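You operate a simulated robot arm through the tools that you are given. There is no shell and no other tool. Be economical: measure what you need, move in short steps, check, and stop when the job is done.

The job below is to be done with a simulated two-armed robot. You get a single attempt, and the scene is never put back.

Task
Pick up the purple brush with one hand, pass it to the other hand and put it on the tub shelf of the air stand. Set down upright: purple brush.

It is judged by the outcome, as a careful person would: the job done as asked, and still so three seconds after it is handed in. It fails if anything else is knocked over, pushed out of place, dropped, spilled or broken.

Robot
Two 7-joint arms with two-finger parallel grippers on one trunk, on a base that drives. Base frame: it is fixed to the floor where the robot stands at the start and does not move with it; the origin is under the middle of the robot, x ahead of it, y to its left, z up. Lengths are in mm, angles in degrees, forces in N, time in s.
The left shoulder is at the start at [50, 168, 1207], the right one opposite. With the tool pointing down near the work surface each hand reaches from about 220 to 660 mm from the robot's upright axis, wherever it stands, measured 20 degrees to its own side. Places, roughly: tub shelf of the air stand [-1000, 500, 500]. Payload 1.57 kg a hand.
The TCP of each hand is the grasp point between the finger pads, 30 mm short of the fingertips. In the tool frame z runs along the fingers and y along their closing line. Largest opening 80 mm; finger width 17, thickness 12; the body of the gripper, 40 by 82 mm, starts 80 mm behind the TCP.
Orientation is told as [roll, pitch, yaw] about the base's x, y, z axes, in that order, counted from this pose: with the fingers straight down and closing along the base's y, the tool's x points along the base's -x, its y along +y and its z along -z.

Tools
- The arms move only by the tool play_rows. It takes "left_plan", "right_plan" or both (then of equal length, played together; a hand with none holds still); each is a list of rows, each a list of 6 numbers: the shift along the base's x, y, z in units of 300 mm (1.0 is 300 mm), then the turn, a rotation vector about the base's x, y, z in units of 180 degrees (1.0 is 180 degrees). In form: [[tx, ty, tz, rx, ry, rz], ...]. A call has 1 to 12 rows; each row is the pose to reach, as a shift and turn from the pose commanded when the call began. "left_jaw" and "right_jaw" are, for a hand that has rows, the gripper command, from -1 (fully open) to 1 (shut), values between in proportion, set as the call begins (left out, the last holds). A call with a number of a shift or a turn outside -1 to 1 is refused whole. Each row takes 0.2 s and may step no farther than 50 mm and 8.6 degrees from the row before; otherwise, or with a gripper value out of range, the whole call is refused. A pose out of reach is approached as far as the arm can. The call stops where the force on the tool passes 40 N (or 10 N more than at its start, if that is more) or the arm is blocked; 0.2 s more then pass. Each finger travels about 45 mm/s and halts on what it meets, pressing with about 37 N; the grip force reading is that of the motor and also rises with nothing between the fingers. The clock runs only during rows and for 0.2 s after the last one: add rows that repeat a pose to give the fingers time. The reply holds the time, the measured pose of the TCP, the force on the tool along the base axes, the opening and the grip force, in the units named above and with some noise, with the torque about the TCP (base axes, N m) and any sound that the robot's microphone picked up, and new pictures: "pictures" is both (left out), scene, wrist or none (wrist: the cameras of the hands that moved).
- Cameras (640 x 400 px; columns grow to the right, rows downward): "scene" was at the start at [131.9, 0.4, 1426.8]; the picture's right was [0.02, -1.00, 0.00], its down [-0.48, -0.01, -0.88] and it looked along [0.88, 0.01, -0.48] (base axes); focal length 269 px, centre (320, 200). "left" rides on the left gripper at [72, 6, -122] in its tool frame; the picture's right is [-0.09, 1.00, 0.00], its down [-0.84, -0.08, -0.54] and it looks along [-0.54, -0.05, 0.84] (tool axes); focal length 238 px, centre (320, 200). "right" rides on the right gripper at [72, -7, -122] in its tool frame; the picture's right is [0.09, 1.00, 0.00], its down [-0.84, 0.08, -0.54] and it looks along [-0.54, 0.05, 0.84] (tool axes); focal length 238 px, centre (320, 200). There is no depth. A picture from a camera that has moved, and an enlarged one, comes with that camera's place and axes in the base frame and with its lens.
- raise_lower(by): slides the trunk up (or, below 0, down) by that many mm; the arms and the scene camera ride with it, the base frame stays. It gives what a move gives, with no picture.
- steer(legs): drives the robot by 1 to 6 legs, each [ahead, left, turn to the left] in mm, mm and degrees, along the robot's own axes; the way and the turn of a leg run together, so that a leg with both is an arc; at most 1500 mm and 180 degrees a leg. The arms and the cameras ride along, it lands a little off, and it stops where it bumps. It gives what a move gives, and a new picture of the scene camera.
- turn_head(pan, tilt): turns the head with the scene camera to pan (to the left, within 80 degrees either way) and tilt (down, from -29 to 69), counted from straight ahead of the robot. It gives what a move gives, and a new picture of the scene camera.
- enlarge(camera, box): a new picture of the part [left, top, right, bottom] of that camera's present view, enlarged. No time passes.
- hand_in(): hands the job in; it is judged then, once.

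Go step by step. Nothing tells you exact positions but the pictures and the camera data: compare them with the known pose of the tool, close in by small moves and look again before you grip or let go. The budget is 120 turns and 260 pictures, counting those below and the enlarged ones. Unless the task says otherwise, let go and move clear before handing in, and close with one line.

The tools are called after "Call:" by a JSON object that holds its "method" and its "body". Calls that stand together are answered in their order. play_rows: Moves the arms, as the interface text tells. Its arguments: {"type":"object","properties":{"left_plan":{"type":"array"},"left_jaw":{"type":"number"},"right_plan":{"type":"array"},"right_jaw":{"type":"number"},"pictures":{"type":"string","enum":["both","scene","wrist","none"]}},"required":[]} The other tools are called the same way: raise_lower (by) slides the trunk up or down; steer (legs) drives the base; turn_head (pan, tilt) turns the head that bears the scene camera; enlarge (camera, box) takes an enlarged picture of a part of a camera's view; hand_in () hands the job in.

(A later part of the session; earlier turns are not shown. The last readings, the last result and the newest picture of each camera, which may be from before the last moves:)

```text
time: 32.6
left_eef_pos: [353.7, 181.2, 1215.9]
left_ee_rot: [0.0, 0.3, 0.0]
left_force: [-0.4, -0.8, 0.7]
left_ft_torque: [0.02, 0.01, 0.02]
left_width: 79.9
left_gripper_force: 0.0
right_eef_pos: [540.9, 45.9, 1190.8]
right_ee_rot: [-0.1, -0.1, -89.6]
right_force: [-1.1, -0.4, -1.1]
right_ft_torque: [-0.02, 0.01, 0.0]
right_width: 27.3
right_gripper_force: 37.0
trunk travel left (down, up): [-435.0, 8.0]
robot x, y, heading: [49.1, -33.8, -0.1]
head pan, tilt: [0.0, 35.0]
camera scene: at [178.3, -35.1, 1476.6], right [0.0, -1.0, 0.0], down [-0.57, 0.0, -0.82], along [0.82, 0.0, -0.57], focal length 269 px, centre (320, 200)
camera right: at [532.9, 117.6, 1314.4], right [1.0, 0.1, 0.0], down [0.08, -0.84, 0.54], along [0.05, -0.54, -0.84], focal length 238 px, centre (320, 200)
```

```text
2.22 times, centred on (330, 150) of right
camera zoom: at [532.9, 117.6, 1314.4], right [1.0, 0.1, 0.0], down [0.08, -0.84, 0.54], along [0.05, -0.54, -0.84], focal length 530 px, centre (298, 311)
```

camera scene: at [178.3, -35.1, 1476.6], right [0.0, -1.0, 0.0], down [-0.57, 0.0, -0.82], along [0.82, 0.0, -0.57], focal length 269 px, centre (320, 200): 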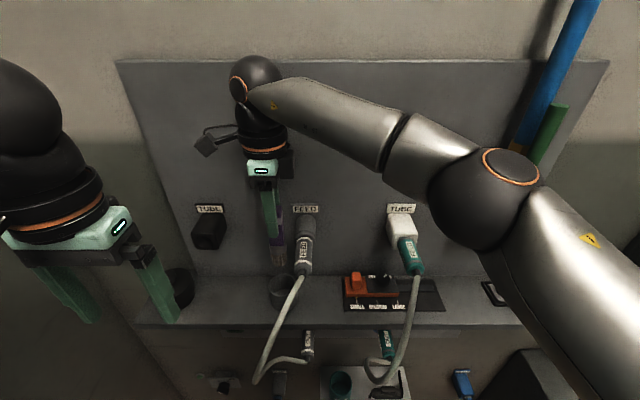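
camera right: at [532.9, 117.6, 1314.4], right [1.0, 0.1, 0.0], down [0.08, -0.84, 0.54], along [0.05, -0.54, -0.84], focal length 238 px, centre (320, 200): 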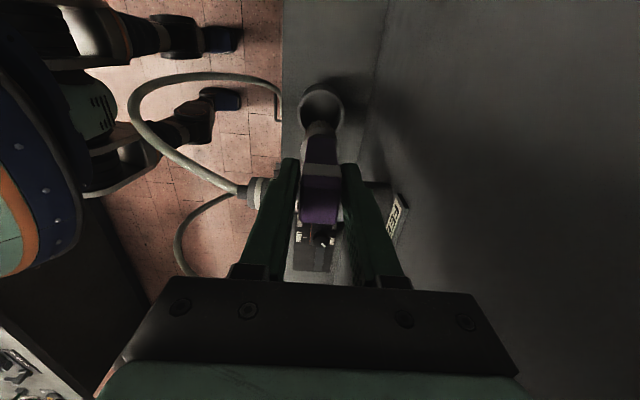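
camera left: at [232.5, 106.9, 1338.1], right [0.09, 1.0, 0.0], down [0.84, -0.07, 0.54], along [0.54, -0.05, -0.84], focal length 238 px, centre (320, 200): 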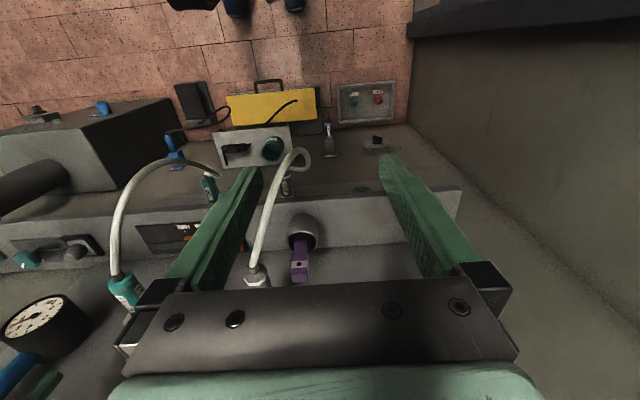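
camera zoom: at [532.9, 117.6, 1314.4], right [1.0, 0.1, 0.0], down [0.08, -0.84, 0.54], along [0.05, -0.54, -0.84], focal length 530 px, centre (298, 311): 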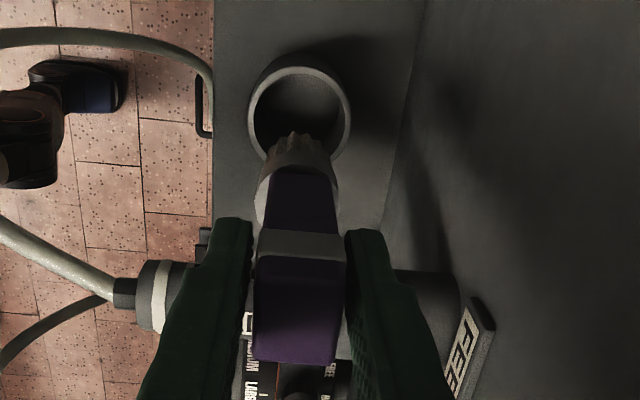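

The brush has its bristles down: bristles 0–35, ferrule to about 52, purple handle to about 140 mm above the tip. I'll retract, then back away from the panel to find the stand.

Call:
{"method": "play_rows", "body": {"right_plan": [[0, 0, 0.07, 0, 0, 0], [-0.05, 0, 0.12, 0, 0, 0], [-0.15, -0.03, 0.12, 0, 0, 0], [-0.25, -0.1, 0.12, 0, 0, 0], [-0.35, -0.2, 0.12, 0, 0, 0], [-0.42, -0.3, 0.12, 0, 0, 0], [-0.5, -0.4, 0.12, 0, 0, 0], [-0.5, -0.4, 0.12, 0, 0, 0]], "pictures": "none"}}

Call:
{"method": "steer", "body": {"legs": [[-350, 0, 0]]}}

Call:
{"method": "turn_head", "body": {"pan": 78, "tilt": 25}}

```text
time: 34.4
left_eef_pos: [355.3, 182.9, 1214.9]
left_ee_rot: [0.0, 0.4, 0.0]
left_force: [0.6, 1.1, 0.1]
left_ft_torque: [0.01, -0.01, 0.0]
left_width: 80.1
left_gripper_force: 0.1
right_eef_pos: [388.9, -73.3, 1226.3]
right_ee_rot: [-0.1, -0.2, -89.7]
right_force: [0.7, -1.1, -0.4]
right_ft_torque: [0.03, 0.02, 0.0]
right_width: 27.3
right_gripper_force: 36.8
trunk travel left (down, up): [-435.0, 8.0]
robot x, y, heading: [50.3, -33.6, 0.2]
head pan, tilt: [0.0, 35.0]
```

```text
time: 36.7
left_eef_pos: [5.9, 181.6, 1214.8]
left_ee_rot: [0.0, 0.3, 0.2]
left_force: [-0.7, -0.4, -0.2]
left_ft_torque: [-0.03, 0.01, 0.01]
left_width: 79.8
left_gripper_force: 0.0
right_eef_pos: [40.1, -73.1, 1228.0]
right_ee_rot: [-0.1, -0.1, -89.5]
right_force: [-0.2, 0.0, -0.5]
right_ft_torque: [-0.01, -0.02, 0.01]
right_width: 27.4
right_gripper_force: 36.7
trunk travel left (down, up): [-435.0, 8.0]
robot x, y, heading: [-297.2, -36.4, 0.3]
head pan, tilt: [0.0, 35.0]
camera scene: at [-171.4, -35.3, 1476.7], right [0.0, -1.0, 0.0], down [-0.57, 0.0, -0.82], along [0.82, 0.0, -0.57], focal length 269 px, centre (320, 200)
```

scene: 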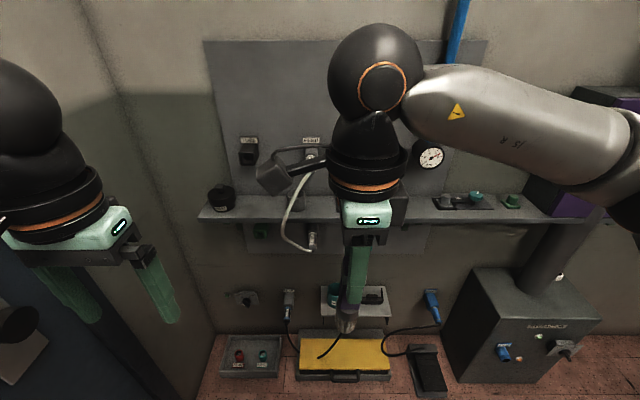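

```text
time: 38.2
left_eef_pos: [3.9, 182.5, 1215.3]
left_ee_rot: [0.0, 0.3, 0.2]
left_force: [0.3, -0.1, -0.3]
left_ft_torque: [0.0, 0.01, 0.0]
left_width: 79.8
left_gripper_force: 0.1
right_eef_pos: [39.6, -73.8, 1226.7]
right_ee_rot: [-0.1, 0.0, -89.5]
right_force: [-0.5, -0.5, -1.5]
right_ft_torque: [0.02, 0.02, 0.03]
right_width: 27.1
right_gripper_force: 36.8
trunk travel left (down, up): [-435.0, 8.0]
robot x, y, heading: [-298.5, -35.2, -0.0]
head pan, tilt: [78.0, 25.0]
camera scene: at [-240.0, 54.5, 1492.4], right [0.98, -0.2, 0.0], down [-0.09, -0.41, -0.91], along [0.19, 0.89, -0.42], focal length 269 px, centre (320, 200)
```

scene: 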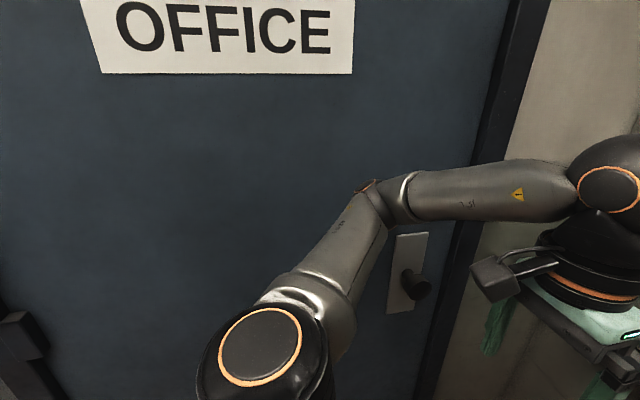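

The wall/door is to the left. I'll shift right a little for clearance, then turn left 100° to see the stand.

Call:
{"method": "steer", "body": {"legs": [[0, -120, 0], [0, 0, 100]]}}

Call:
{"method": "turn_head", "body": {"pan": 40, "tilt": 30}}

```text
time: 43.6
left_eef_pos: [-567.0, 106.0, 1215.1]
left_ee_rot: [0.0, 0.2, 100.7]
left_force: [0.0, 0.5, -0.1]
left_ft_torque: [-0.02, -0.03, 0.02]
left_width: 80.0
left_gripper_force: 0.1
right_eef_pos: [-324.1, 186.6, 1227.9]
right_ee_rot: [0.0, 0.0, 10.9]
right_force: [0.5, 0.0, -0.7]
right_ft_torque: [0.03, 0.02, 0.01]
right_width: 27.1
right_gripper_force: 36.7
trunk travel left (down, up): [-435.0, 8.0]
robot x, y, heading: [-297.2, -154.4, 100.8]
head pan, tilt: [78.0, 25.0]
camera scene: at [-398.0, -114.1, 1492.4], right [0.02, 1.0, 0.0], down [0.42, -0.01, -0.91], along [-0.91, 0.02, -0.42], focal length 269 px, centre (320, 200)
```

scene: 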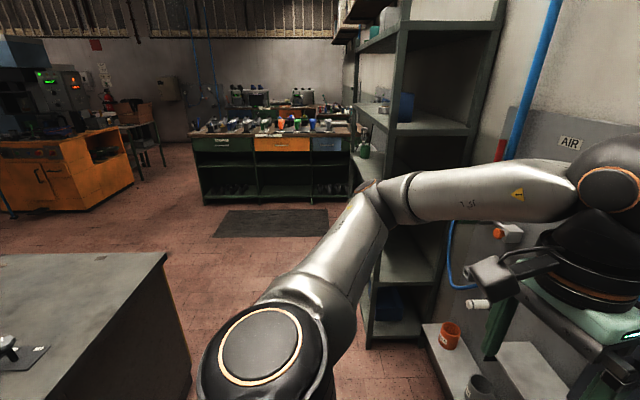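

```text
time: 44.7
left_eef_pos: [-568.2, 105.4, 1215.1]
left_ee_rot: [0.1, 0.3, 100.8]
left_force: [-0.4, -0.6, 0.2]
left_ft_torque: [0.02, -0.01, 0.0]
left_width: 80.2
left_gripper_force: 0.1
right_eef_pos: [-322.6, 187.1, 1227.9]
right_ee_rot: [-0.1, -0.1, 10.9]
right_force: [0.7, -0.3, 0.6]
right_ft_torque: [-0.03, 0.01, 0.01]
right_width: 27.5
right_gripper_force: 37.0
trunk travel left (down, up): [-435.0, 8.0]
robot x, y, heading: [-299.8, -155.0, 100.7]
head pan, tilt: [40.0, 30.0]
camera scene: at [-375.8, -58.9, 1484.5], right [0.63, 0.77, 0.0], down [0.39, -0.32, -0.87], along [-0.67, 0.55, -0.5], focal length 269 px, centre (320, 200)
```

scene: 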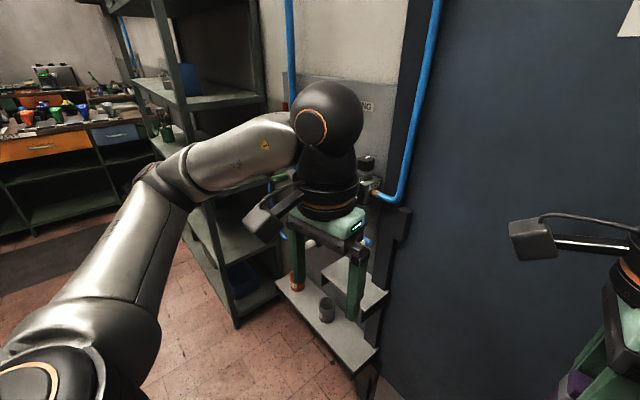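

I can see the air stand by the wall with stepped shelves and small tubs. I'll drive nearer and look at it unobstructed.

Call:
{"method": "steer", "body": {"legs": [[0, 350, -10]]}}

Call:
{"method": "turn_head", "body": {"pan": 22, "tilt": 40}}

```text
time: 47.0
left_eef_pos: [-868.6, 111.5, 1214.6]
left_ee_rot: [-0.1, 0.3, 90.8]
left_force: [-0.1, 0.5, 0.3]
left_ft_torque: [0.02, 0.0, -0.01]
left_width: 79.9
left_gripper_force: 0.1
right_eef_pos: [-612.8, 150.3, 1226.9]
right_ee_rot: [0.0, -0.1, 1.1]
right_force: [0.0, -0.5, -0.4]
right_ft_torque: [-0.01, 0.0, -0.02]
right_width: 27.0
right_gripper_force: 36.8
trunk travel left (down, up): [-435.0, 8.0]
robot x, y, heading: [-646.9, -190.7, 90.8]
head pan, tilt: [40.0, 30.0]
camera scene: at [-706.7, -82.5, 1484.4], right [0.76, 0.66, 0.0], down [0.33, -0.38, -0.87], along [-0.57, 0.65, -0.5], focal length 269 px, centre (320, 200)
```

scene: 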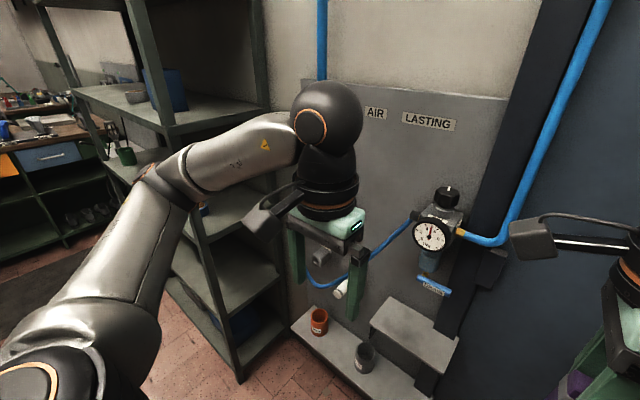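

```text
time: 47.8
left_eef_pos: [-866.7, 111.5, 1214.8]
left_ee_rot: [0.0, 0.3, 91.0]
left_force: [-0.4, -0.4, -0.1]
left_ft_torque: [-0.03, 0.0, 0.0]
left_width: 80.2
left_gripper_force: 0.1
right_eef_pos: [-612.5, 151.5, 1226.8]
right_ee_rot: [-0.1, -0.1, 1.2]
right_force: [0.7, 0.4, 0.0]
right_ft_torque: [0.03, 0.02, -0.01]
right_width: 27.3
right_gripper_force: 36.8
trunk travel left (down, up): [-435.0, 8.0]
robot x, y, heading: [-645.2, -188.8, 90.7]
head pan, tilt: [22.0, 40.0]
camera scene: at [-680.0, -72.5, 1469.2], right [0.92, 0.39, 0.0], down [0.25, -0.59, -0.77], along [-0.3, 0.71, -0.64], focal length 269 px, centre (320, 200)
```

scene: 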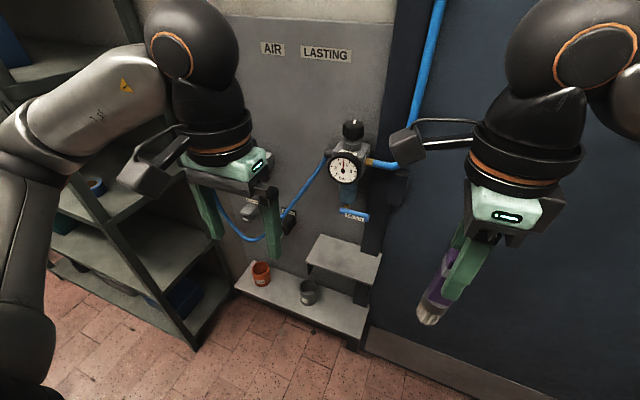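

Enlarging the stand's shelves.

Call:
{"method": "enlarge", "body": {"camera": "scene", "box": [210, 110, 410, 360]}}

Call:
{"method": "enlarge", "body": {"camera": "left", "box": [0, 0, 640, 400]}}

```text
1.60 times, centred on (310, 235) of scene
camera zoom: at [-680.0, -72.5, 1469.2], right [0.92, 0.39, 0.0], down [0.25, -0.59, -0.77], along [-0.3, 0.71, -0.64], focal length 430 px, centre (336, 144)
```

zoom: 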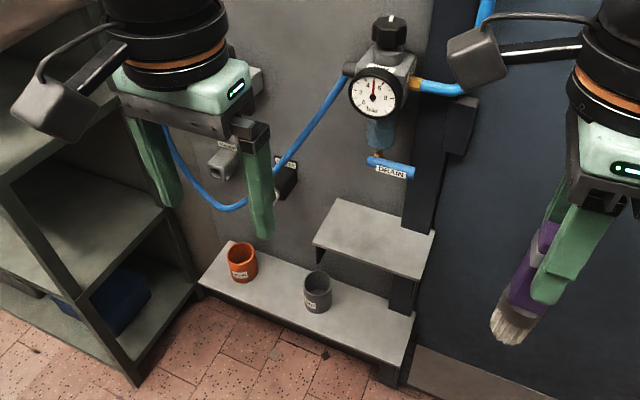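

```text
1.00 times, centred on (320, 200) of left
camera zoom: at [-873.6, 41.3, 1337.4], right [-1.0, 0.08, 0.0], down [0.06, 0.84, 0.54], along [0.04, 0.54, -0.84], focal length 238 px, centre (320, 200)
```

zoom: 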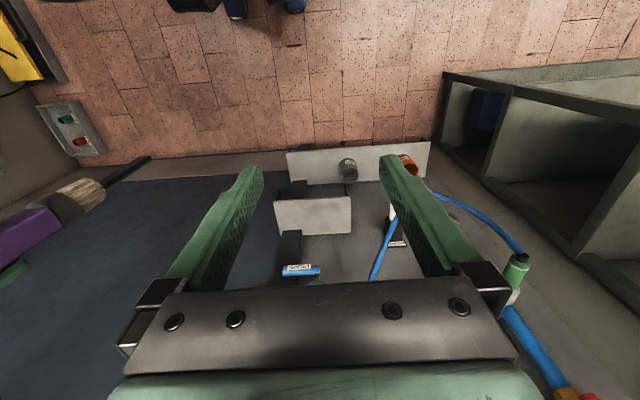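

The lower "tub shelf" holds an orange and a gray tub, with a clear gap around x≈-1052, y≈435. I'll hand over here: the left hand tilts 45° forward to take the lower handle, and the right hand holds the top. Moving both to pre-handover.

Call:
{"method": "play_rows", "body": {"left_plan": [[0.05, 0, 0.02, 0.042, 0, 0], [0.1, 0, 0.04, 0.084, 0, 0], [0.15, 0, 0.06, 0.126, 0, 0], [0.2, -0.02, 0.08, 0.168, 0, 0], [0.25, -0.03, 0.1, 0.21, 0, 0], [0.29, -0.04, 0.12, 0.25, 0, 0], [0.29, -0.04, 0.12, 0.25, 0, 0]], "right_plan": [[0, 0.1, 0, 0, 0, 0], [-0.07, 0.17, 0, 0, 0, 0], [-0.15, 0.17, 0, 0, 0, 0], [-0.22, 0.17, 0, 0, 0, 0], [-0.27, 0.17, 0, 0, 0, 0], [-0.27, 0.17, 0, 0, 0, 0], [-0.27, 0.17, 0, 0, 0, 0]], "pictures": "both"}}

```text
time: 49.4
left_eef_pos: [-768.4, 113.2, 1268.2]
left_ee_rot: [-1.0, -44.8, 91.3]
left_force: [-0.3, -0.5, -0.7]
left_ft_torque: [-0.02, 0.02, 0.0]
left_width: 79.8
left_gripper_force: 0.1
left hand out of reach, approached as far as the arm can: row 5, 6, 7
right_eef_pos: [-695.0, 202.5, 1226.7]
right_ee_rot: [0.0, -0.1, 1.3]
right_force: [0.4, 0.3, -0.9]
right_ft_torque: [0.01, -0.03, -0.01]
right_width: 27.5
right_gripper_force: 37.0
trunk travel left (down, up): [-435.0, 8.0]
robot x, y, heading: [-645.4, -191.7, 90.9]
head pan, tilt: [22.0, 40.0]
camera scene: at [-680.7, -72.3, 1469.1], right [0.92, 0.39, 0.0], down [0.25, -0.59, -0.77], along [-0.3, 0.71, -0.64], focal length 269 px, centre (320, 200)
camera right: at [-766.6, 193.0, 1350.3], right [-0.11, 0.99, 0.0], down [0.83, 0.09, 0.54], along [0.54, 0.06, -0.84], focal length 238 px, centre (320, 200)
camera left: at [-773.5, -23.0, 1304.9], right [-1.0, 0.05, 0.05], down [0.06, 0.21, 0.97], along [0.04, 0.98, -0.22], focal length 238 px, centre (320, 200)
```

scene: 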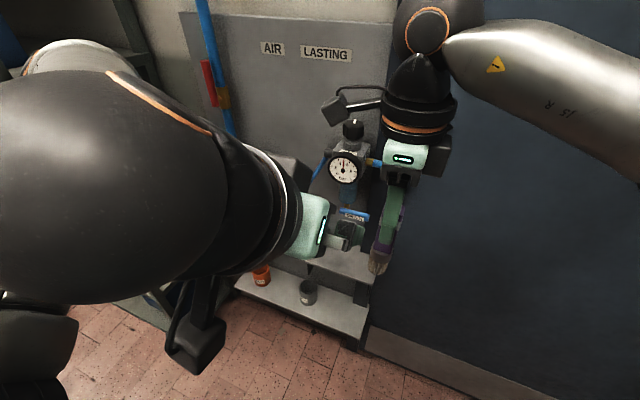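
right: 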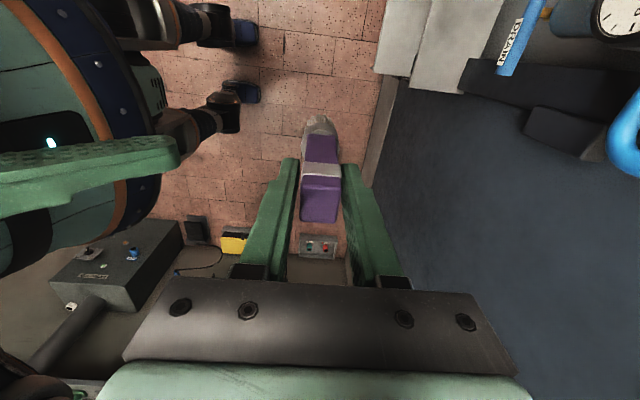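
left: 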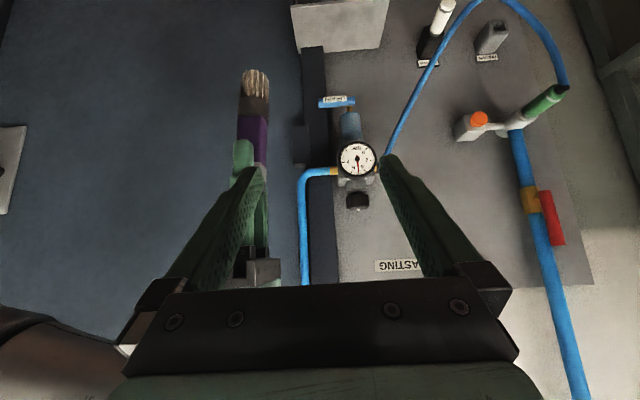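

The left hand is folded too close to the body, so I'll shift the handover point forward. Moving both forward about 75 mm.

Call:
{"method": "play_rows", "body": {"left_plan": [[0, 0.08, 0, 0, 0, 0], [0, 0.16, 0, 0, 0, 0], [0, 0.24, -0.02, 0, 0, 0], [0, 0.24, -0.03, 0, 0, 0]], "right_plan": [[0, 0.1, 0, 0, 0, 0], [0, 0.2, 0, 0, 0, 0], [0, 0.24, 0, 0, 0, 0], [0, 0.24, 0, 0, 0, 0]], "pictures": "wrist"}}

```text
time: 50.4
left_eef_pos: [-766.9, 185.4, 1260.0]
left_ee_rot: [-0.9, -44.7, 91.2]
left_force: [0.4, -0.3, -0.2]
left_ft_torque: [0.0, -0.04, 0.0]
left_width: 80.1
left_gripper_force: 0.1
right_eef_pos: [-693.6, 273.0, 1226.8]
right_ee_rot: [0.0, -0.1, 1.1]
right_force: [-0.5, -0.3, 0.4]
right_ft_torque: [0.01, 0.0, 0.0]
right_width: 27.1
right_gripper_force: 36.5
trunk travel left (down, up): [-435.0, 8.0]
robot x, y, heading: [-647.8, -188.3, 90.9]
head pan, tilt: [22.0, 40.0]
camera right: at [-765.8, 265.2, 1350.1], right [-0.11, 0.99, 0.0], down [0.83, 0.09, 0.54], along [0.54, 0.06, -0.84], focal length 238 px, centre (320, 200)
camera left: at [-773.2, 49.2, 1296.5], right [-1.0, 0.06, 0.05], down [0.06, 0.21, 0.97], along [0.04, 0.98, -0.22], focal length 238 px, centre (320, 200)
```

right: 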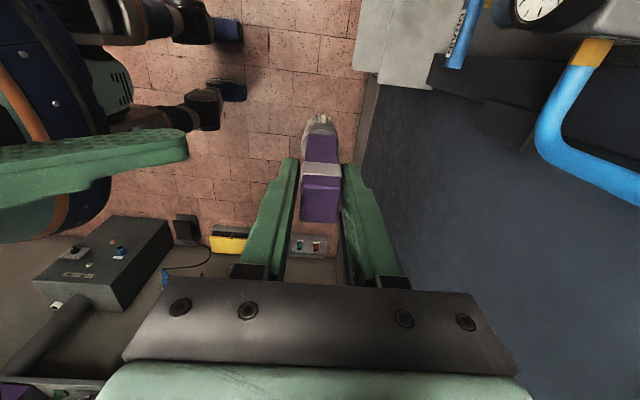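
left: 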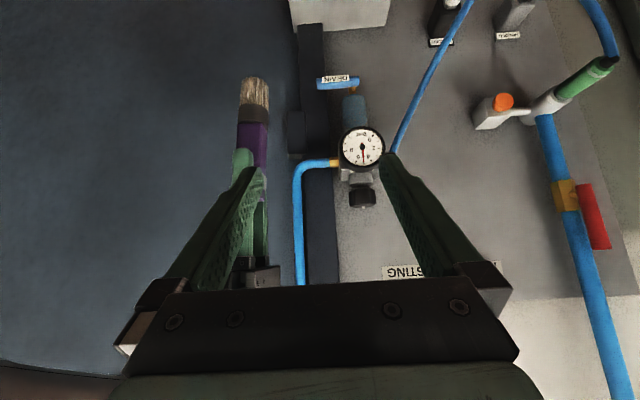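

Brush measured at x≈-696 with purple handle exposed between z 1161 and 1197. Sliding the left hand laterally into line.

Call:
{"method": "play_rows", "body": {"left_plan": [[0.08, 0, 0.01, 0, 0, 0], [0.16, 0, 0.02, 0, 0, 0], [0.238, 0, 0.025, 0, 0, 0], [0.238, 0, 0.025, 0, 0, 0]], "pictures": "both"}}

```text
time: 51.4
left_eef_pos: [-696.8, 185.5, 1268.3]
left_ee_rot: [-1.0, -44.8, 91.3]
left_force: [-0.1, 0.2, -0.5]
left_ft_torque: [-0.01, -0.02, -0.02]
left_width: 79.9
left_gripper_force: 0.1
right_eef_pos: [-695.2, 273.6, 1228.2]
right_ee_rot: [0.1, -0.1, 1.1]
right_force: [-0.7, 0.0, -1.1]
right_ft_torque: [-0.03, 0.0, 0.03]
right_width: 27.2
right_gripper_force: 36.3
trunk travel left (down, up): [-435.0, 8.0]
robot x, y, heading: [-646.3, -191.3, 90.9]
head pan, tilt: [22.0, 40.0]
camera scene: at [-680.6, -72.5, 1469.1], right [0.92, 0.39, 0.0], down [0.25, -0.59, -0.77], along [-0.3, 0.71, -0.64], focal length 269 px, centre (320, 200)
camera left: at [-702.4, 48.7, 1303.5], right [-1.0, 0.05, 0.05], down [0.06, 0.21, 0.97], along [0.04, 0.98, -0.22], focal length 238 px, centre (320, 200)
```

scene: 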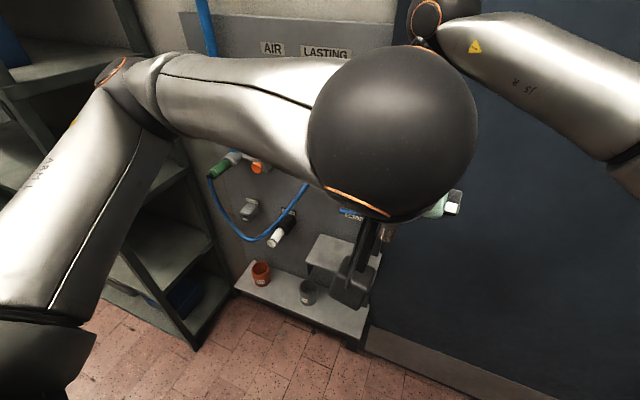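
left: 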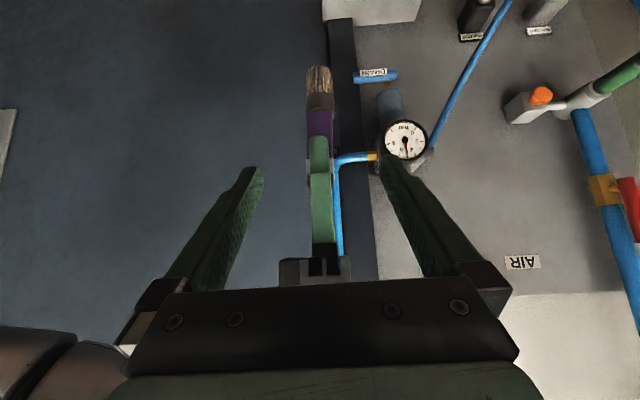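

Well centred laterally. Advancing along the tool axis in two stages.

Call:
{"method": "play_rows", "body": {"left_plan": [[0, 0.06, -0.06, 0, 0, 0], [0, 0.12, -0.12, 0, 0, 0], [0, 0.18, -0.18, 0, 0, 0], [0, 0.2, -0.2, 0, 0, 0]], "pictures": "wrist"}}

Call:
{"method": "enlarge", "body": {"camera": "right", "box": [0, 0, 640, 400]}}

```text
time: 52.4
left_eef_pos: [-695.2, 245.6, 1207.7]
left_ee_rot: [-0.9, -44.7, 91.3]
left_force: [0.1, 0.9, 0.1]
left_ft_torque: [0.01, -0.02, 0.02]
left_width: 80.1
left_gripper_force: 0.0
right_eef_pos: [-695.0, 274.6, 1227.6]
right_ee_rot: [0.0, -0.2, 1.2]
right_force: [0.5, -0.2, -0.9]
right_ft_torque: [0.01, 0.0, -0.03]
right_width: 27.1
right_gripper_force: 36.9
trunk travel left (down, up): [-435.0, 8.0]
robot x, y, heading: [-647.1, -191.2, 90.8]
head pan, tilt: [22.0, 40.0]
camera left: at [-702.2, 109.2, 1244.2], right [-1.0, 0.06, 0.05], down [0.06, 0.21, 0.97], along [0.04, 0.98, -0.22], focal length 238 px, centre (320, 200)
```

left: 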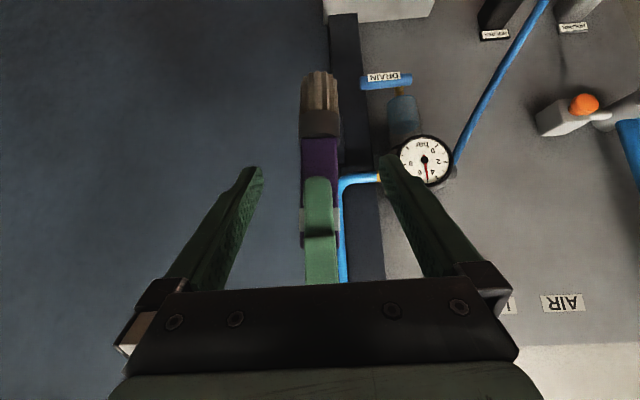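

```text
1.00 times, centred on (320, 200) of right
camera zoom: at [-765.8, 265.3, 1350.1], right [-0.11, 0.99, 0.0], down [0.83, 0.09, 0.54], along [0.54, 0.06, -0.84], focal length 238 px, centre (320, 200)
```

zoom: 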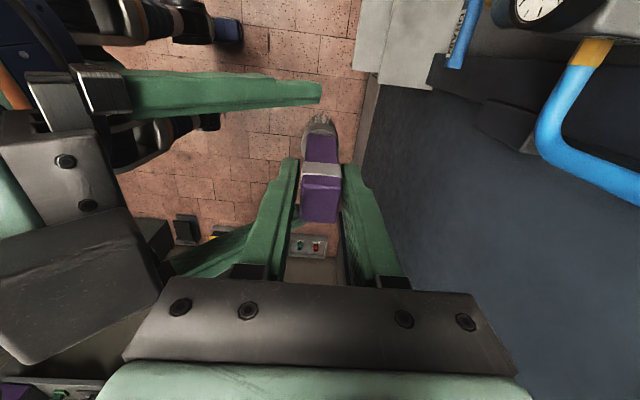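

Clear of everything. Final advance of 28 mm.

Call:
{"method": "play_rows", "body": {"left_plan": [[0, 0.05, -0.05, 0, 0, 0], [0, 0.093, -0.093, 0, 0, 0], [0, 0.093, -0.093, 0, 0, 0]], "pictures": "wrist"}}

Call:
{"method": "enlarge", "body": {"camera": "right", "box": [0, 0, 640, 400]}}

```text
time: 53.2
left_eef_pos: [-695.1, 272.9, 1180.2]
left_ee_rot: [-1.1, -44.8, 91.2]
left_force: [0.6, -4.3, 2.0]
left_ft_torque: [0.29, 0.03, 0.02]
left_width: 79.9
left_gripper_force: 0.0
right_eef_pos: [-693.6, 274.2, 1226.8]
right_ee_rot: [0.1, -0.1, 1.2]
right_force: [0.1, 4.1, -2.7]
right_ft_torque: [-0.09, -0.01, -0.03]
right_width: 27.3
right_gripper_force: 37.3
trunk travel left (down, up): [-435.0, 8.0]
robot x, y, heading: [-647.3, -190.9, 90.9]
head pan, tilt: [22.0, 40.0]
camera left: at [-702.0, 136.8, 1216.1], right [-1.0, 0.06, 0.05], down [0.06, 0.21, 0.97], along [0.04, 0.98, -0.22], focal length 238 px, centre (320, 200)
```

left: 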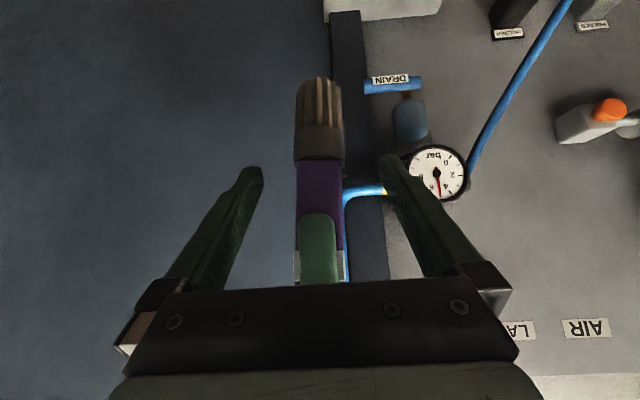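

```text
1.00 times, centred on (320, 200) of right
camera zoom: at [-765.6, 265.8, 1349.9], right [-0.11, 0.99, 0.0], down [0.83, 0.09, 0.54], along [0.54, 0.06, -0.84], focal length 238 px, centre (320, 200)
```

zoom: 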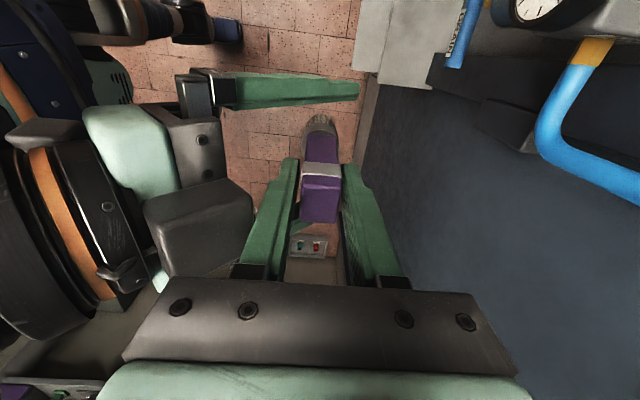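

There's a light 4 N contact between the hands, so I'll back the left hand off 8 mm before closing.

Call:
{"method": "play_rows", "body": {"left_plan": [[0, -0.027, 0, 0, 0, 0], [0, -0.027, 0, 0, 0, 0]], "pictures": "none"}}

```text
time: 53.8
left_eef_pos: [-696.1, 265.5, 1179.0]
left_ee_rot: [-0.8, -44.7, 91.3]
left_force: [-0.7, 0.1, -0.3]
left_ft_torque: [0.0, -0.01, 0.01]
left_width: 80.2
left_gripper_force: 0.1
right_eef_pos: [-694.4, 274.6, 1226.0]
right_ee_rot: [0.0, -0.1, 1.2]
right_force: [0.8, 1.2, -0.8]
right_ft_torque: [-0.01, 0.0, 0.0]
right_width: 27.1
right_gripper_force: 37.5
trunk travel left (down, up): [-435.0, 8.0]
robot x, y, heading: [-648.8, -190.3, 90.9]
head pan, tilt: [22.0, 40.0]
```

Contact is gone. Closing the left hand.

Call:
{"method": "play_rows", "body": {"left_plan": [[0, 0, 0, 0, 0, 0], [0, 0, 0, 0, 0, 0], [0, 0, 0, 0, 0, 0], [0, 0, 0, 0, 0, 0], [0, 0, 0, 0, 0, 0], [0, 0, 0, 0, 0, 0]], "left_jaw": 1, "pictures": "wrist"}}

```text
time: 55.2
left_eef_pos: [-695.1, 265.8, 1180.5]
left_ee_rot: [-0.8, -44.7, 91.2]
left_force: [2.9, -0.5, -0.3]
left_ft_torque: [0.14, 1.26, 0.4]
left_width: 28.8
left_gripper_force: 36.7
right_eef_pos: [-694.3, 273.6, 1226.6]
right_ee_rot: [-0.1, -0.1, 1.0]
right_force: [-3.2, 0.3, 0.2]
right_ft_torque: [-0.1, -1.08, -0.4]
right_width: 27.6
right_gripper_force: 36.6
trunk travel left (down, up): [-435.0, 8.0]
robot x, y, heading: [-650.0, -189.3, 90.7]
head pan, tilt: [22.0, 40.0]
camera left: at [-702.0, 128.5, 1216.2], right [-1.0, 0.06, 0.05], down [0.07, 0.21, 0.97], along [0.04, 0.98, -0.22], focal length 238 px, centre (320, 200)
```

left: 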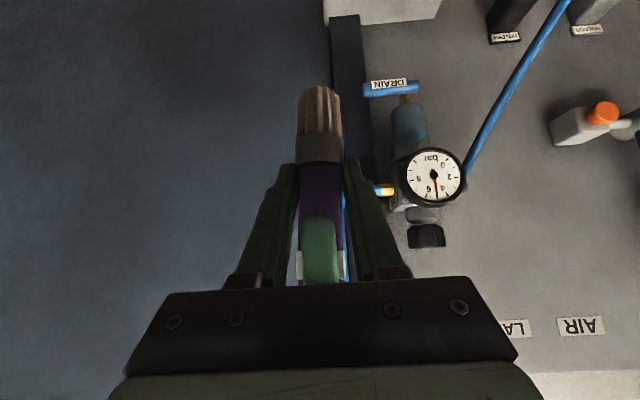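

Left holds at 28.8 mm. Releasing the right hand to a partial opening.

Call:
{"method": "play_rows", "body": {"right_plan": [[0, 0, 0, 0, 0, 0], [0, 0, 0, 0, 0, 0], [0, 0, 0, 0, 0, 0], [0, 0, 0, 0, 0, 0]], "right_jaw": -0.1, "pictures": "wrist"}}

```text
time: 56.2
left_eef_pos: [-695.5, 265.3, 1180.2]
left_ee_rot: [-0.9, -44.7, 91.2]
left_force: [0.5, -1.8, -0.5]
left_ft_torque: [0.13, 0.06, 0.03]
left_width: 27.2
left_gripper_force: 37.1
right_eef_pos: [-694.3, 273.8, 1227.7]
right_ee_rot: [-0.1, 0.0, 1.2]
right_force: [0.0, 2.1, 0.8]
right_ft_torque: [-0.06, -0.01, -0.05]
right_width: 42.7
right_gripper_force: 0.0
trunk travel left (down, up): [-435.0, 8.0]
robot x, y, heading: [-645.1, -189.7, 91.2]
head pan, tilt: [22.0, 40.0]
camera right: at [-765.7, 265.5, 1350.1], right [-0.11, 0.99, 0.0], down [0.83, 0.09, 0.54], along [0.54, 0.06, -0.84], focal length 238 px, centre (320, 200)
```

right: 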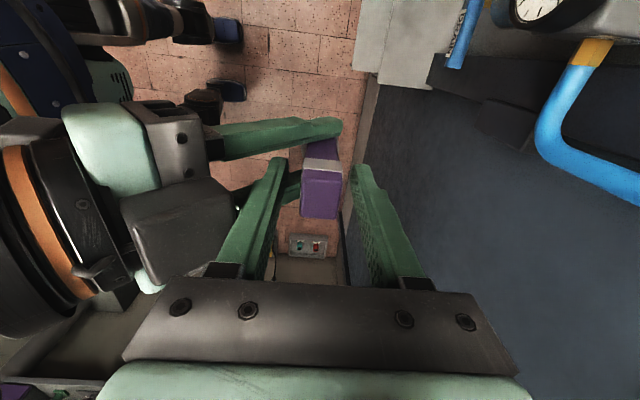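

Right is free. Raising it straight up (5 mm forward first), then moving it aside.

Call:
{"method": "play_rows", "body": {"right_plan": [[0, 0.015, 0.02, 0, 0, 0], [0, 0.015, 0.1, 0, 0, 0], [0, 0.015, 0.2, 0, 0, 0], [0, 0.015, 0.3, 0, 0, 0], [0.1, 0.015, 0.35, 0, 0, 0], [0.25, 0.0, 0.35, 0, 0, 0], [0.4, -0.05, 0.35, 0, 0, 0], [0.55, -0.15, 0.35, 0, 0, 0], [0.7, -0.25, 0.35, 0, 0, 0], [0.7, -0.25, 0.35, 0, 0, 0]], "pictures": "scene"}}

Call:
{"method": "enlarge", "body": {"camera": "left", "box": [0, 0, 640, 400]}}

```text
refused: row 8 steps farther than a row can; nothing moved
```

```text
1.00 times, centred on (320, 200) of left
camera zoom: at [-701.9, 128.6, 1216.2], right [-1.0, 0.06, 0.05], down [0.06, 0.21, 0.97], along [0.04, 0.98, -0.22], focal length 238 px, centre (320, 200)
```

zoom: 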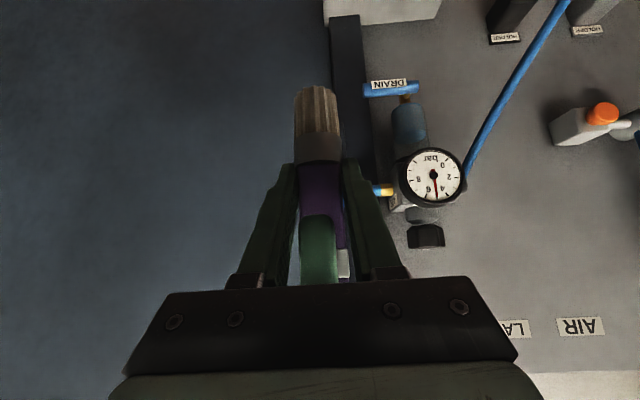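

Step limit exceeded, so nothing moved; repeating with smaller steps.

Call:
{"method": "play_rows", "body": {"right_plan": [[0, 0.015, 0.02, 0, 0, 0], [0, 0.015, 0.1, 0, 0, 0], [0, 0.015, 0.2, 0, 0, 0], [0, 0.015, 0.3, 0, 0, 0], [0.1, 0.015, 0.33, 0, 0, 0], [0.22, 0.0, 0.33, 0, 0, 0], [0.34, -0.05, 0.33, 0, 0, 0], [0.46, -0.12, 0.33, 0, 0, 0], [0.58, -0.2, 0.33, 0, 0, 0], [0.68, -0.28, 0.33, 0, 0, 0], [0.68, -0.28, 0.33, 0, 0, 0]], "pictures": "scene"}}

Call:
{"method": "enlarge", "body": {"camera": "left", "box": [0, 0, 640, 400]}}

```text
time: 58.6
left_eef_pos: [-696.2, 265.2, 1179.3]
left_ee_rot: [-1.0, -44.7, 91.2]
left_force: [-0.4, 0.2, -0.1]
left_ft_torque: [0.01, -0.02, 0.0]
left_width: 27.1
left_gripper_force: 36.8
right_eef_pos: [-489.2, 189.7, 1325.7]
right_ee_rot: [-0.2, 0.0, 1.2]
right_force: [0.1, 0.6, -0.4]
right_ft_torque: [-0.02, 0.0, 0.0]
right_width: 44.2
right_gripper_force: 0.2
trunk travel left (down, up): [-435.0, 8.0]
robot x, y, heading: [-647.3, -191.0, 90.8]
head pan, tilt: [22.0, 40.0]
camera scene: at [-680.6, -72.0, 1469.0], right [0.92, 0.39, 0.0], down [0.25, -0.59, -0.77], along [-0.3, 0.71, -0.64], focal length 269 px, centre (320, 200)
```

scene: 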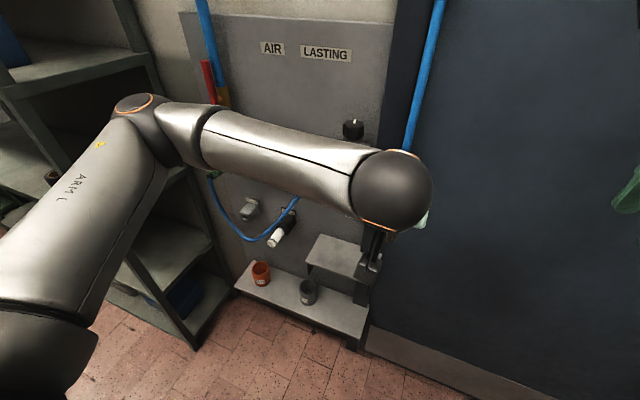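

```text
1.00 times, centred on (320, 200) of left
camera zoom: at [-702.4, 129.0, 1216.1], right [-1.0, 0.05, 0.05], down [0.06, 0.21, 0.97], along [0.04, 0.98, -0.22], focal length 238 px, centre (320, 200)
```

zoom: 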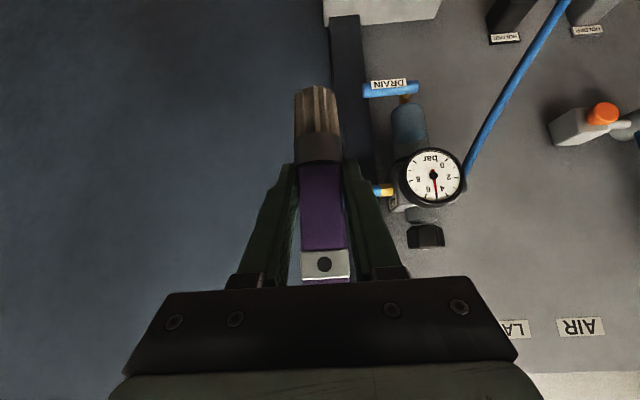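

The brush is vertical and firmly in the left hand. I'll tuck the right arm back, shift the base left toward the stand, and lower the trunk to see the shelf better.

Call:
{"method": "play_rows", "body": {"right_plan": [[0.1, -0.1, 0, 0, 0, 0], [0.2, -0.2, 0, 0, 0, 0], [0.3, -0.3, 0, 0, 0, 0], [0.3, -0.37, 0, 0, 0, 0]], "pictures": "none"}}

Call:
{"method": "steer", "body": {"legs": [[0, 230, -0.8]]}}

Call:
{"method": "raise_lower", "body": {"by": -380}}

Call:
{"method": "turn_head", "body": {"pan": 10, "tilt": 40}}

```text
time: 59.6
left_eef_pos: [-696.8, 265.0, 1180.7]
left_ee_rot: [-1.1, -44.7, 91.3]
left_force: [-0.5, -0.1, 0.9]
left_ft_torque: [0.0, -0.03, 0.0]
left_width: 27.3
left_gripper_force: 37.0
right_eef_pos: [-399.3, 78.2, 1326.4]
right_ee_rot: [-0.1, -0.2, 1.1]
right_force: [0.2, 0.9, -0.2]
right_ft_torque: [-0.01, 0.01, -0.02]
right_width: 44.3
right_gripper_force: 0.0
trunk travel left (down, up): [-435.0, 8.0]
robot x, y, heading: [-650.6, -189.8, 90.7]
head pan, tilt: [22.0, 40.0]
```

```text
time: 61.3
left_eef_pos: [-921.0, 262.5, 1180.1]
left_ee_rot: [-1.0, -44.8, 90.5]
left_force: [-0.3, 0.2, -0.1]
left_ft_torque: [-0.02, 0.03, 0.0]
left_width: 27.2
left_gripper_force: 37.0
right_eef_pos: [-625.8, 72.6, 1326.9]
right_ee_rot: [0.0, -0.1, 0.5]
right_force: [-0.3, -0.1, -0.4]
right_ft_torque: [0.0, -0.05, 0.01]
right_width: 43.9
right_gripper_force: 0.1
trunk travel left (down, up): [-435.0, 8.0]
robot x, y, heading: [-876.9, -191.1, 90.1]
head pan, tilt: [22.0, 40.0]
camera scene: at [-908.5, -74.3, 1469.1], right [0.93, 0.38, 0.0], down [0.24, -0.6, -0.77], along [-0.29, 0.71, -0.64], focal length 269 px, centre (320, 200)
```

scene: 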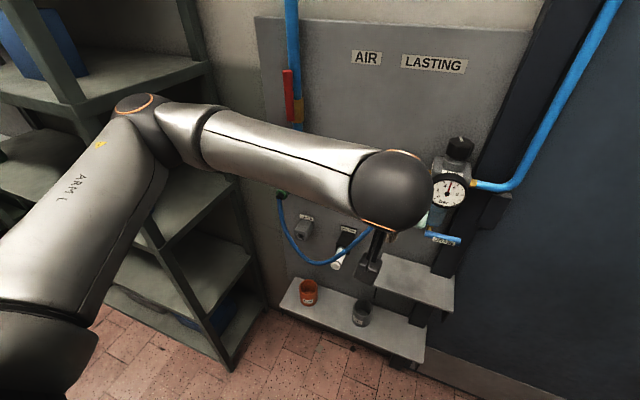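

```text
time: 65.0
left_eef_pos: [-920.2, 262.0, 800.5]
left_ee_rot: [-0.9, -44.6, 90.6]
left_force: [-0.5, -0.4, -0.1]
left_ft_torque: [-0.01, -0.01, 0.05]
left_width: 27.2
left_gripper_force: 37.3
right_eef_pos: [-623.4, 72.9, 946.1]
right_ee_rot: [-0.1, -0.1, 0.3]
right_force: [-0.8, 0.1, 0.6]
right_ft_torque: [0.01, -0.01, 0.0]
right_width: 44.0
right_gripper_force: 0.1
trunk travel left (down, up): [-55.0, 388.0]
robot x, y, heading: [-878.6, -189.0, 90.1]
head pan, tilt: [22.0, 40.0]
```

```text
time: 65.7
left_eef_pos: [-919.2, 263.6, 800.1]
left_ee_rot: [-0.9, -44.8, 90.4]
left_force: [-0.7, 0.1, 0.7]
left_ft_torque: [0.01, 0.0, -0.01]
left_width: 27.5
left_gripper_force: 37.1
right_eef_pos: [-625.6, 73.9, 947.0]
right_ee_rot: [0.0, -0.1, 0.4]
right_force: [-0.3, -0.5, -0.1]
right_ft_torque: [-0.01, -0.01, -0.03]
right_width: 44.1
right_gripper_force: 0.1
trunk travel left (down, up): [-55.0, 388.0]
robot x, y, heading: [-874.9, -189.7, 90.1]
head pan, tilt: [10.0, 40.0]
camera scene: at [-890.7, -69.3, 1089.1], right [0.98, 0.18, 0.0], down [0.11, -0.63, -0.77], along [-0.14, 0.75, -0.64], focal length 269 px, centre (320, 200)
```

scene: 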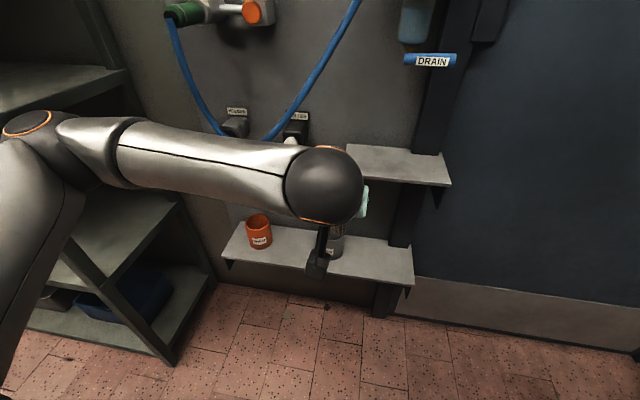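

From two views, the tub shelf top is at z≈425, front edge y≈392, orange tub near (-1180, 445), gray near (-936, 454). My target is the gap at (-1060, 455). I'll lower the left hand and line up laterally.

Call:
{"method": "play_rows", "body": {"left_plan": [[-0.06, 0, -0.1, 0, 0, 0], [-0.12, 0, -0.2, 0, 0, 0], [-0.18, 0, -0.3, 0, 0, 0], [-0.24, 0, -0.4, 0, 0, 0], [-0.28, 0, -0.5, 0, 0, 0], [-0.28, 0, -0.5, 0, 0, 0]], "pictures": "none"}}

Call:
{"method": "steer", "body": {"legs": [[0, 56, 0]]}}

Call:
{"method": "enlarge", "body": {"camera": "left", "box": [0, 0, 640, 400]}}

```text
time: 67.1
left_eef_pos: [-1002.8, 263.5, 649.7]
left_ee_rot: [-1.0, -44.7, 90.5]
left_force: [0.8, -0.4, -0.6]
left_ft_torque: [0.01, -0.01, -0.03]
left_width: 27.1
left_gripper_force: 37.0
right_eef_pos: [-625.5, 74.0, 947.4]
right_ee_rot: [0.0, -0.1, 0.3]
right_force: [0.2, -0.8, 0.3]
right_ft_torque: [0.02, 0.01, -0.02]
right_width: 44.0
right_gripper_force: 0.1
trunk travel left (down, up): [-55.0, 388.0]
robot x, y, heading: [-876.7, -190.6, 90.3]
head pan, tilt: [10.0, 40.0]
```

```text
time: 68.0
left_eef_pos: [-1059.6, 264.2, 651.3]
left_ee_rot: [-0.9, -44.7, 90.5]
left_force: [-0.1, 0.2, -0.1]
left_ft_torque: [-0.03, -0.03, 0.04]
left_width: 27.6
left_gripper_force: 36.6
right_eef_pos: [-680.6, 74.3, 946.6]
right_ee_rot: [-0.1, 0.0, 0.4]
right_force: [-0.5, -0.2, -0.3]
right_ft_torque: [0.01, 0.01, -0.04]
right_width: 44.1
right_gripper_force: 0.1
trunk travel left (down, up): [-55.0, 388.0]
robot x, y, heading: [-930.7, -191.6, 90.4]
head pan, tilt: [10.0, 40.0]
camera scene: at [-946.6, -69.5, 1089.1], right [0.98, 0.18, 0.0], down [0.11, -0.63, -0.77], along [-0.14, 0.75, -0.64], focal length 269 px, centre (320, 200)
```

scene: 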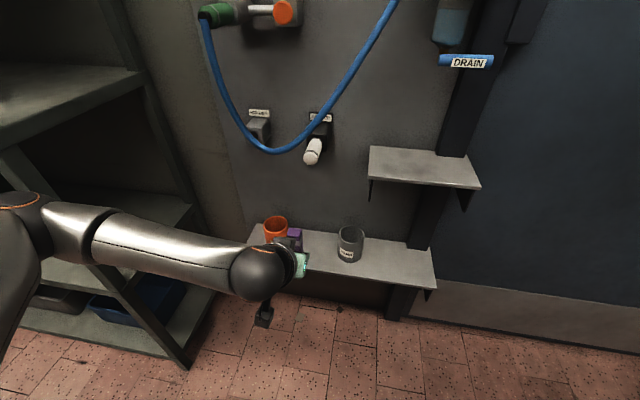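

```text
1.00 times, centred on (320, 200) of left
camera zoom: at [-1066.7, 127.4, 686.6], right [-1.0, 0.07, 0.05], down [0.07, 0.21, 0.97], along [0.06, 0.97, -0.22], focal length 238 px, centre (320, 200)
```

zoom: 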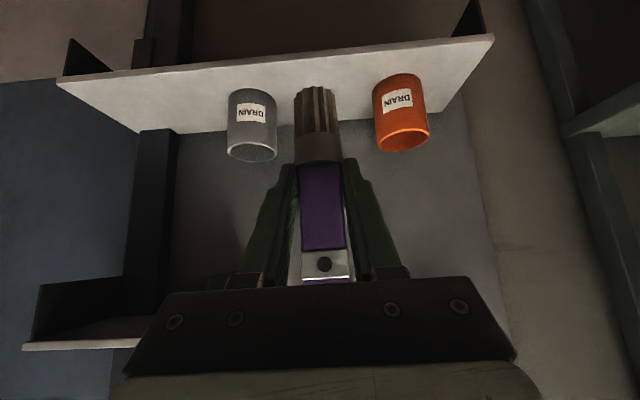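

The left camera shows the gap between gray and orange tubs nicely centred on the brush (clear width ≈160 mm). Driving ahead 130.

Call:
{"method": "steer", "body": {"legs": [[130, 0, 0]]}}

Call:
{"method": "enlarge", "body": {"camera": "left", "box": [0, 0, 640, 400]}}

```text
time: 69.3
left_eef_pos: [-1059.2, 392.0, 650.1]
left_ee_rot: [-0.9, -44.7, 90.4]
left_force: [0.1, -0.5, -0.6]
left_ft_torque: [0.0, -0.01, -0.01]
left_width: 27.0
left_gripper_force: 36.9
right_eef_pos: [-680.7, 202.4, 946.9]
right_ee_rot: [0.0, 0.0, 0.2]
right_force: [-0.1, 0.6, -0.4]
right_ft_torque: [-0.02, 0.03, 0.0]
right_width: 44.2
right_gripper_force: 0.0
trunk travel left (down, up): [-55.0, 388.0]
robot x, y, heading: [-931.6, -65.2, 90.1]
head pan, tilt: [10.0, 40.0]
camera scene: at [-946.9, 59.2, 1089.1], right [0.98, 0.18, 0.0], down [0.11, -0.63, -0.77], along [-0.13, 0.75, -0.64], focal length 269 px, centre (320, 200)
```

scene: 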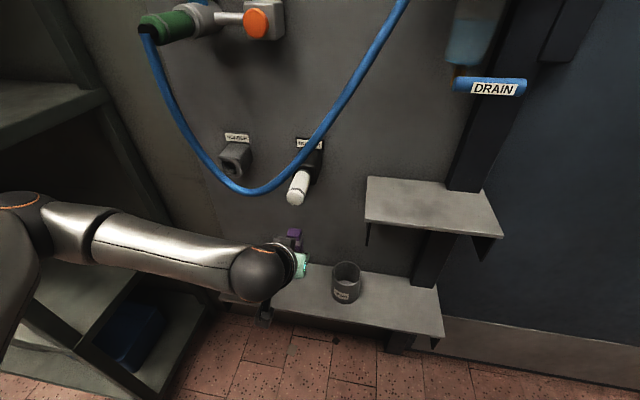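

```text
1.00 times, centred on (320, 200) of left
camera zoom: at [-1066.8, 256.1, 686.6], right [-1.0, 0.07, 0.05], down [0.07, 0.21, 0.97], along [0.06, 0.97, -0.22], focal length 238 px, centre (320, 200)
```

zoom: 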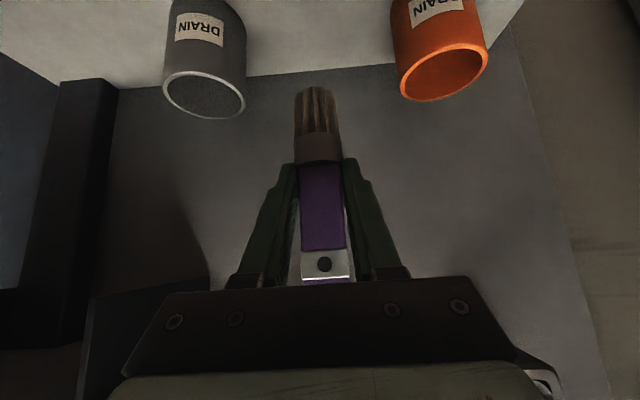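

Tub centres are about (-1198, 488) and (-924, 491), so x=-1061 is mid-gap. I'll move forward 45, then down to about 20 mm above the shelf.

Call:
{"method": "play_rows", "body": {"left_plan": [[0, 0.08, -0.05, 0, 0, 0], [0, 0.15, -0.15, 0, 0, 0], [0, 0.15, -0.27, 0, 0, 0], [0, 0.15, -0.37, 0, 0, 0], [0, 0.15, -0.43, 0, 0, 0], [0, 0.15, -0.43, 0, 0, 0]], "pictures": "both"}}

```text
time: 70.7
left_eef_pos: [-1059.2, 437.1, 521.8]
left_ee_rot: [-1.0, -44.8, 90.5]
left_force: [0.0, -0.6, 0.4]
left_ft_torque: [-0.04, 0.01, -0.02]
left_width: 27.2
left_gripper_force: 37.3
right_eef_pos: [-680.7, 201.2, 947.7]
right_ee_rot: [0.0, 0.1, 0.3]
right_force: [0.9, 0.7, 0.3]
right_ft_torque: [-0.02, 0.01, -0.03]
right_width: 44.1
right_gripper_force: 0.0
trunk travel left (down, up): [-55.0, 388.0]
robot x, y, heading: [-932.9, -63.2, 90.3]
head pan, tilt: [10.0, 40.0]
camera scene: at [-946.9, 59.2, 1089.1], right [0.98, 0.18, 0.0], down [0.11, -0.63, -0.77], along [-0.13, 0.75, -0.64], focal length 269 px, centre (320, 200)
camera left: at [-1067.6, 301.4, 557.5], right [-1.0, 0.07, 0.05], down [0.07, 0.21, 0.97], along [0.06, 0.97, -0.22], focal length 238 px, centre (320, 200)
```

scene: 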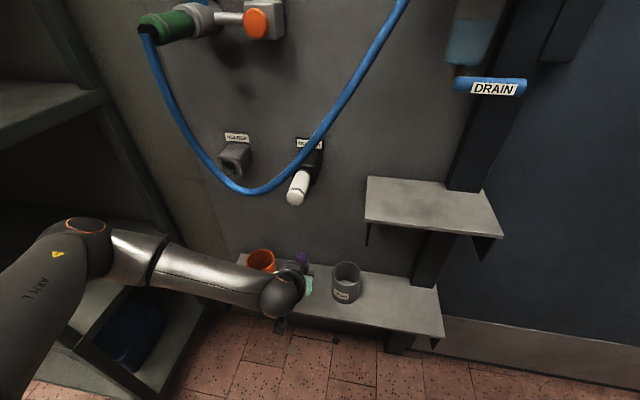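
left: 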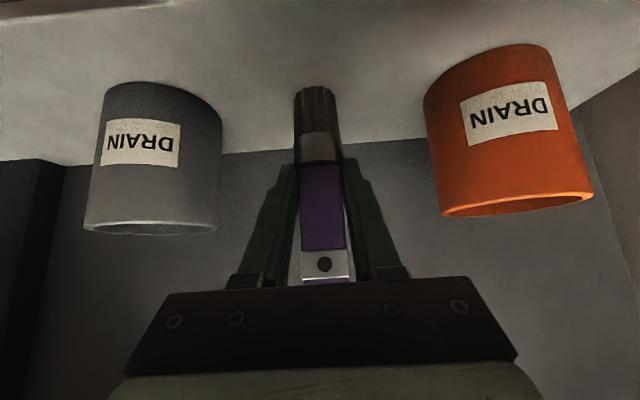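

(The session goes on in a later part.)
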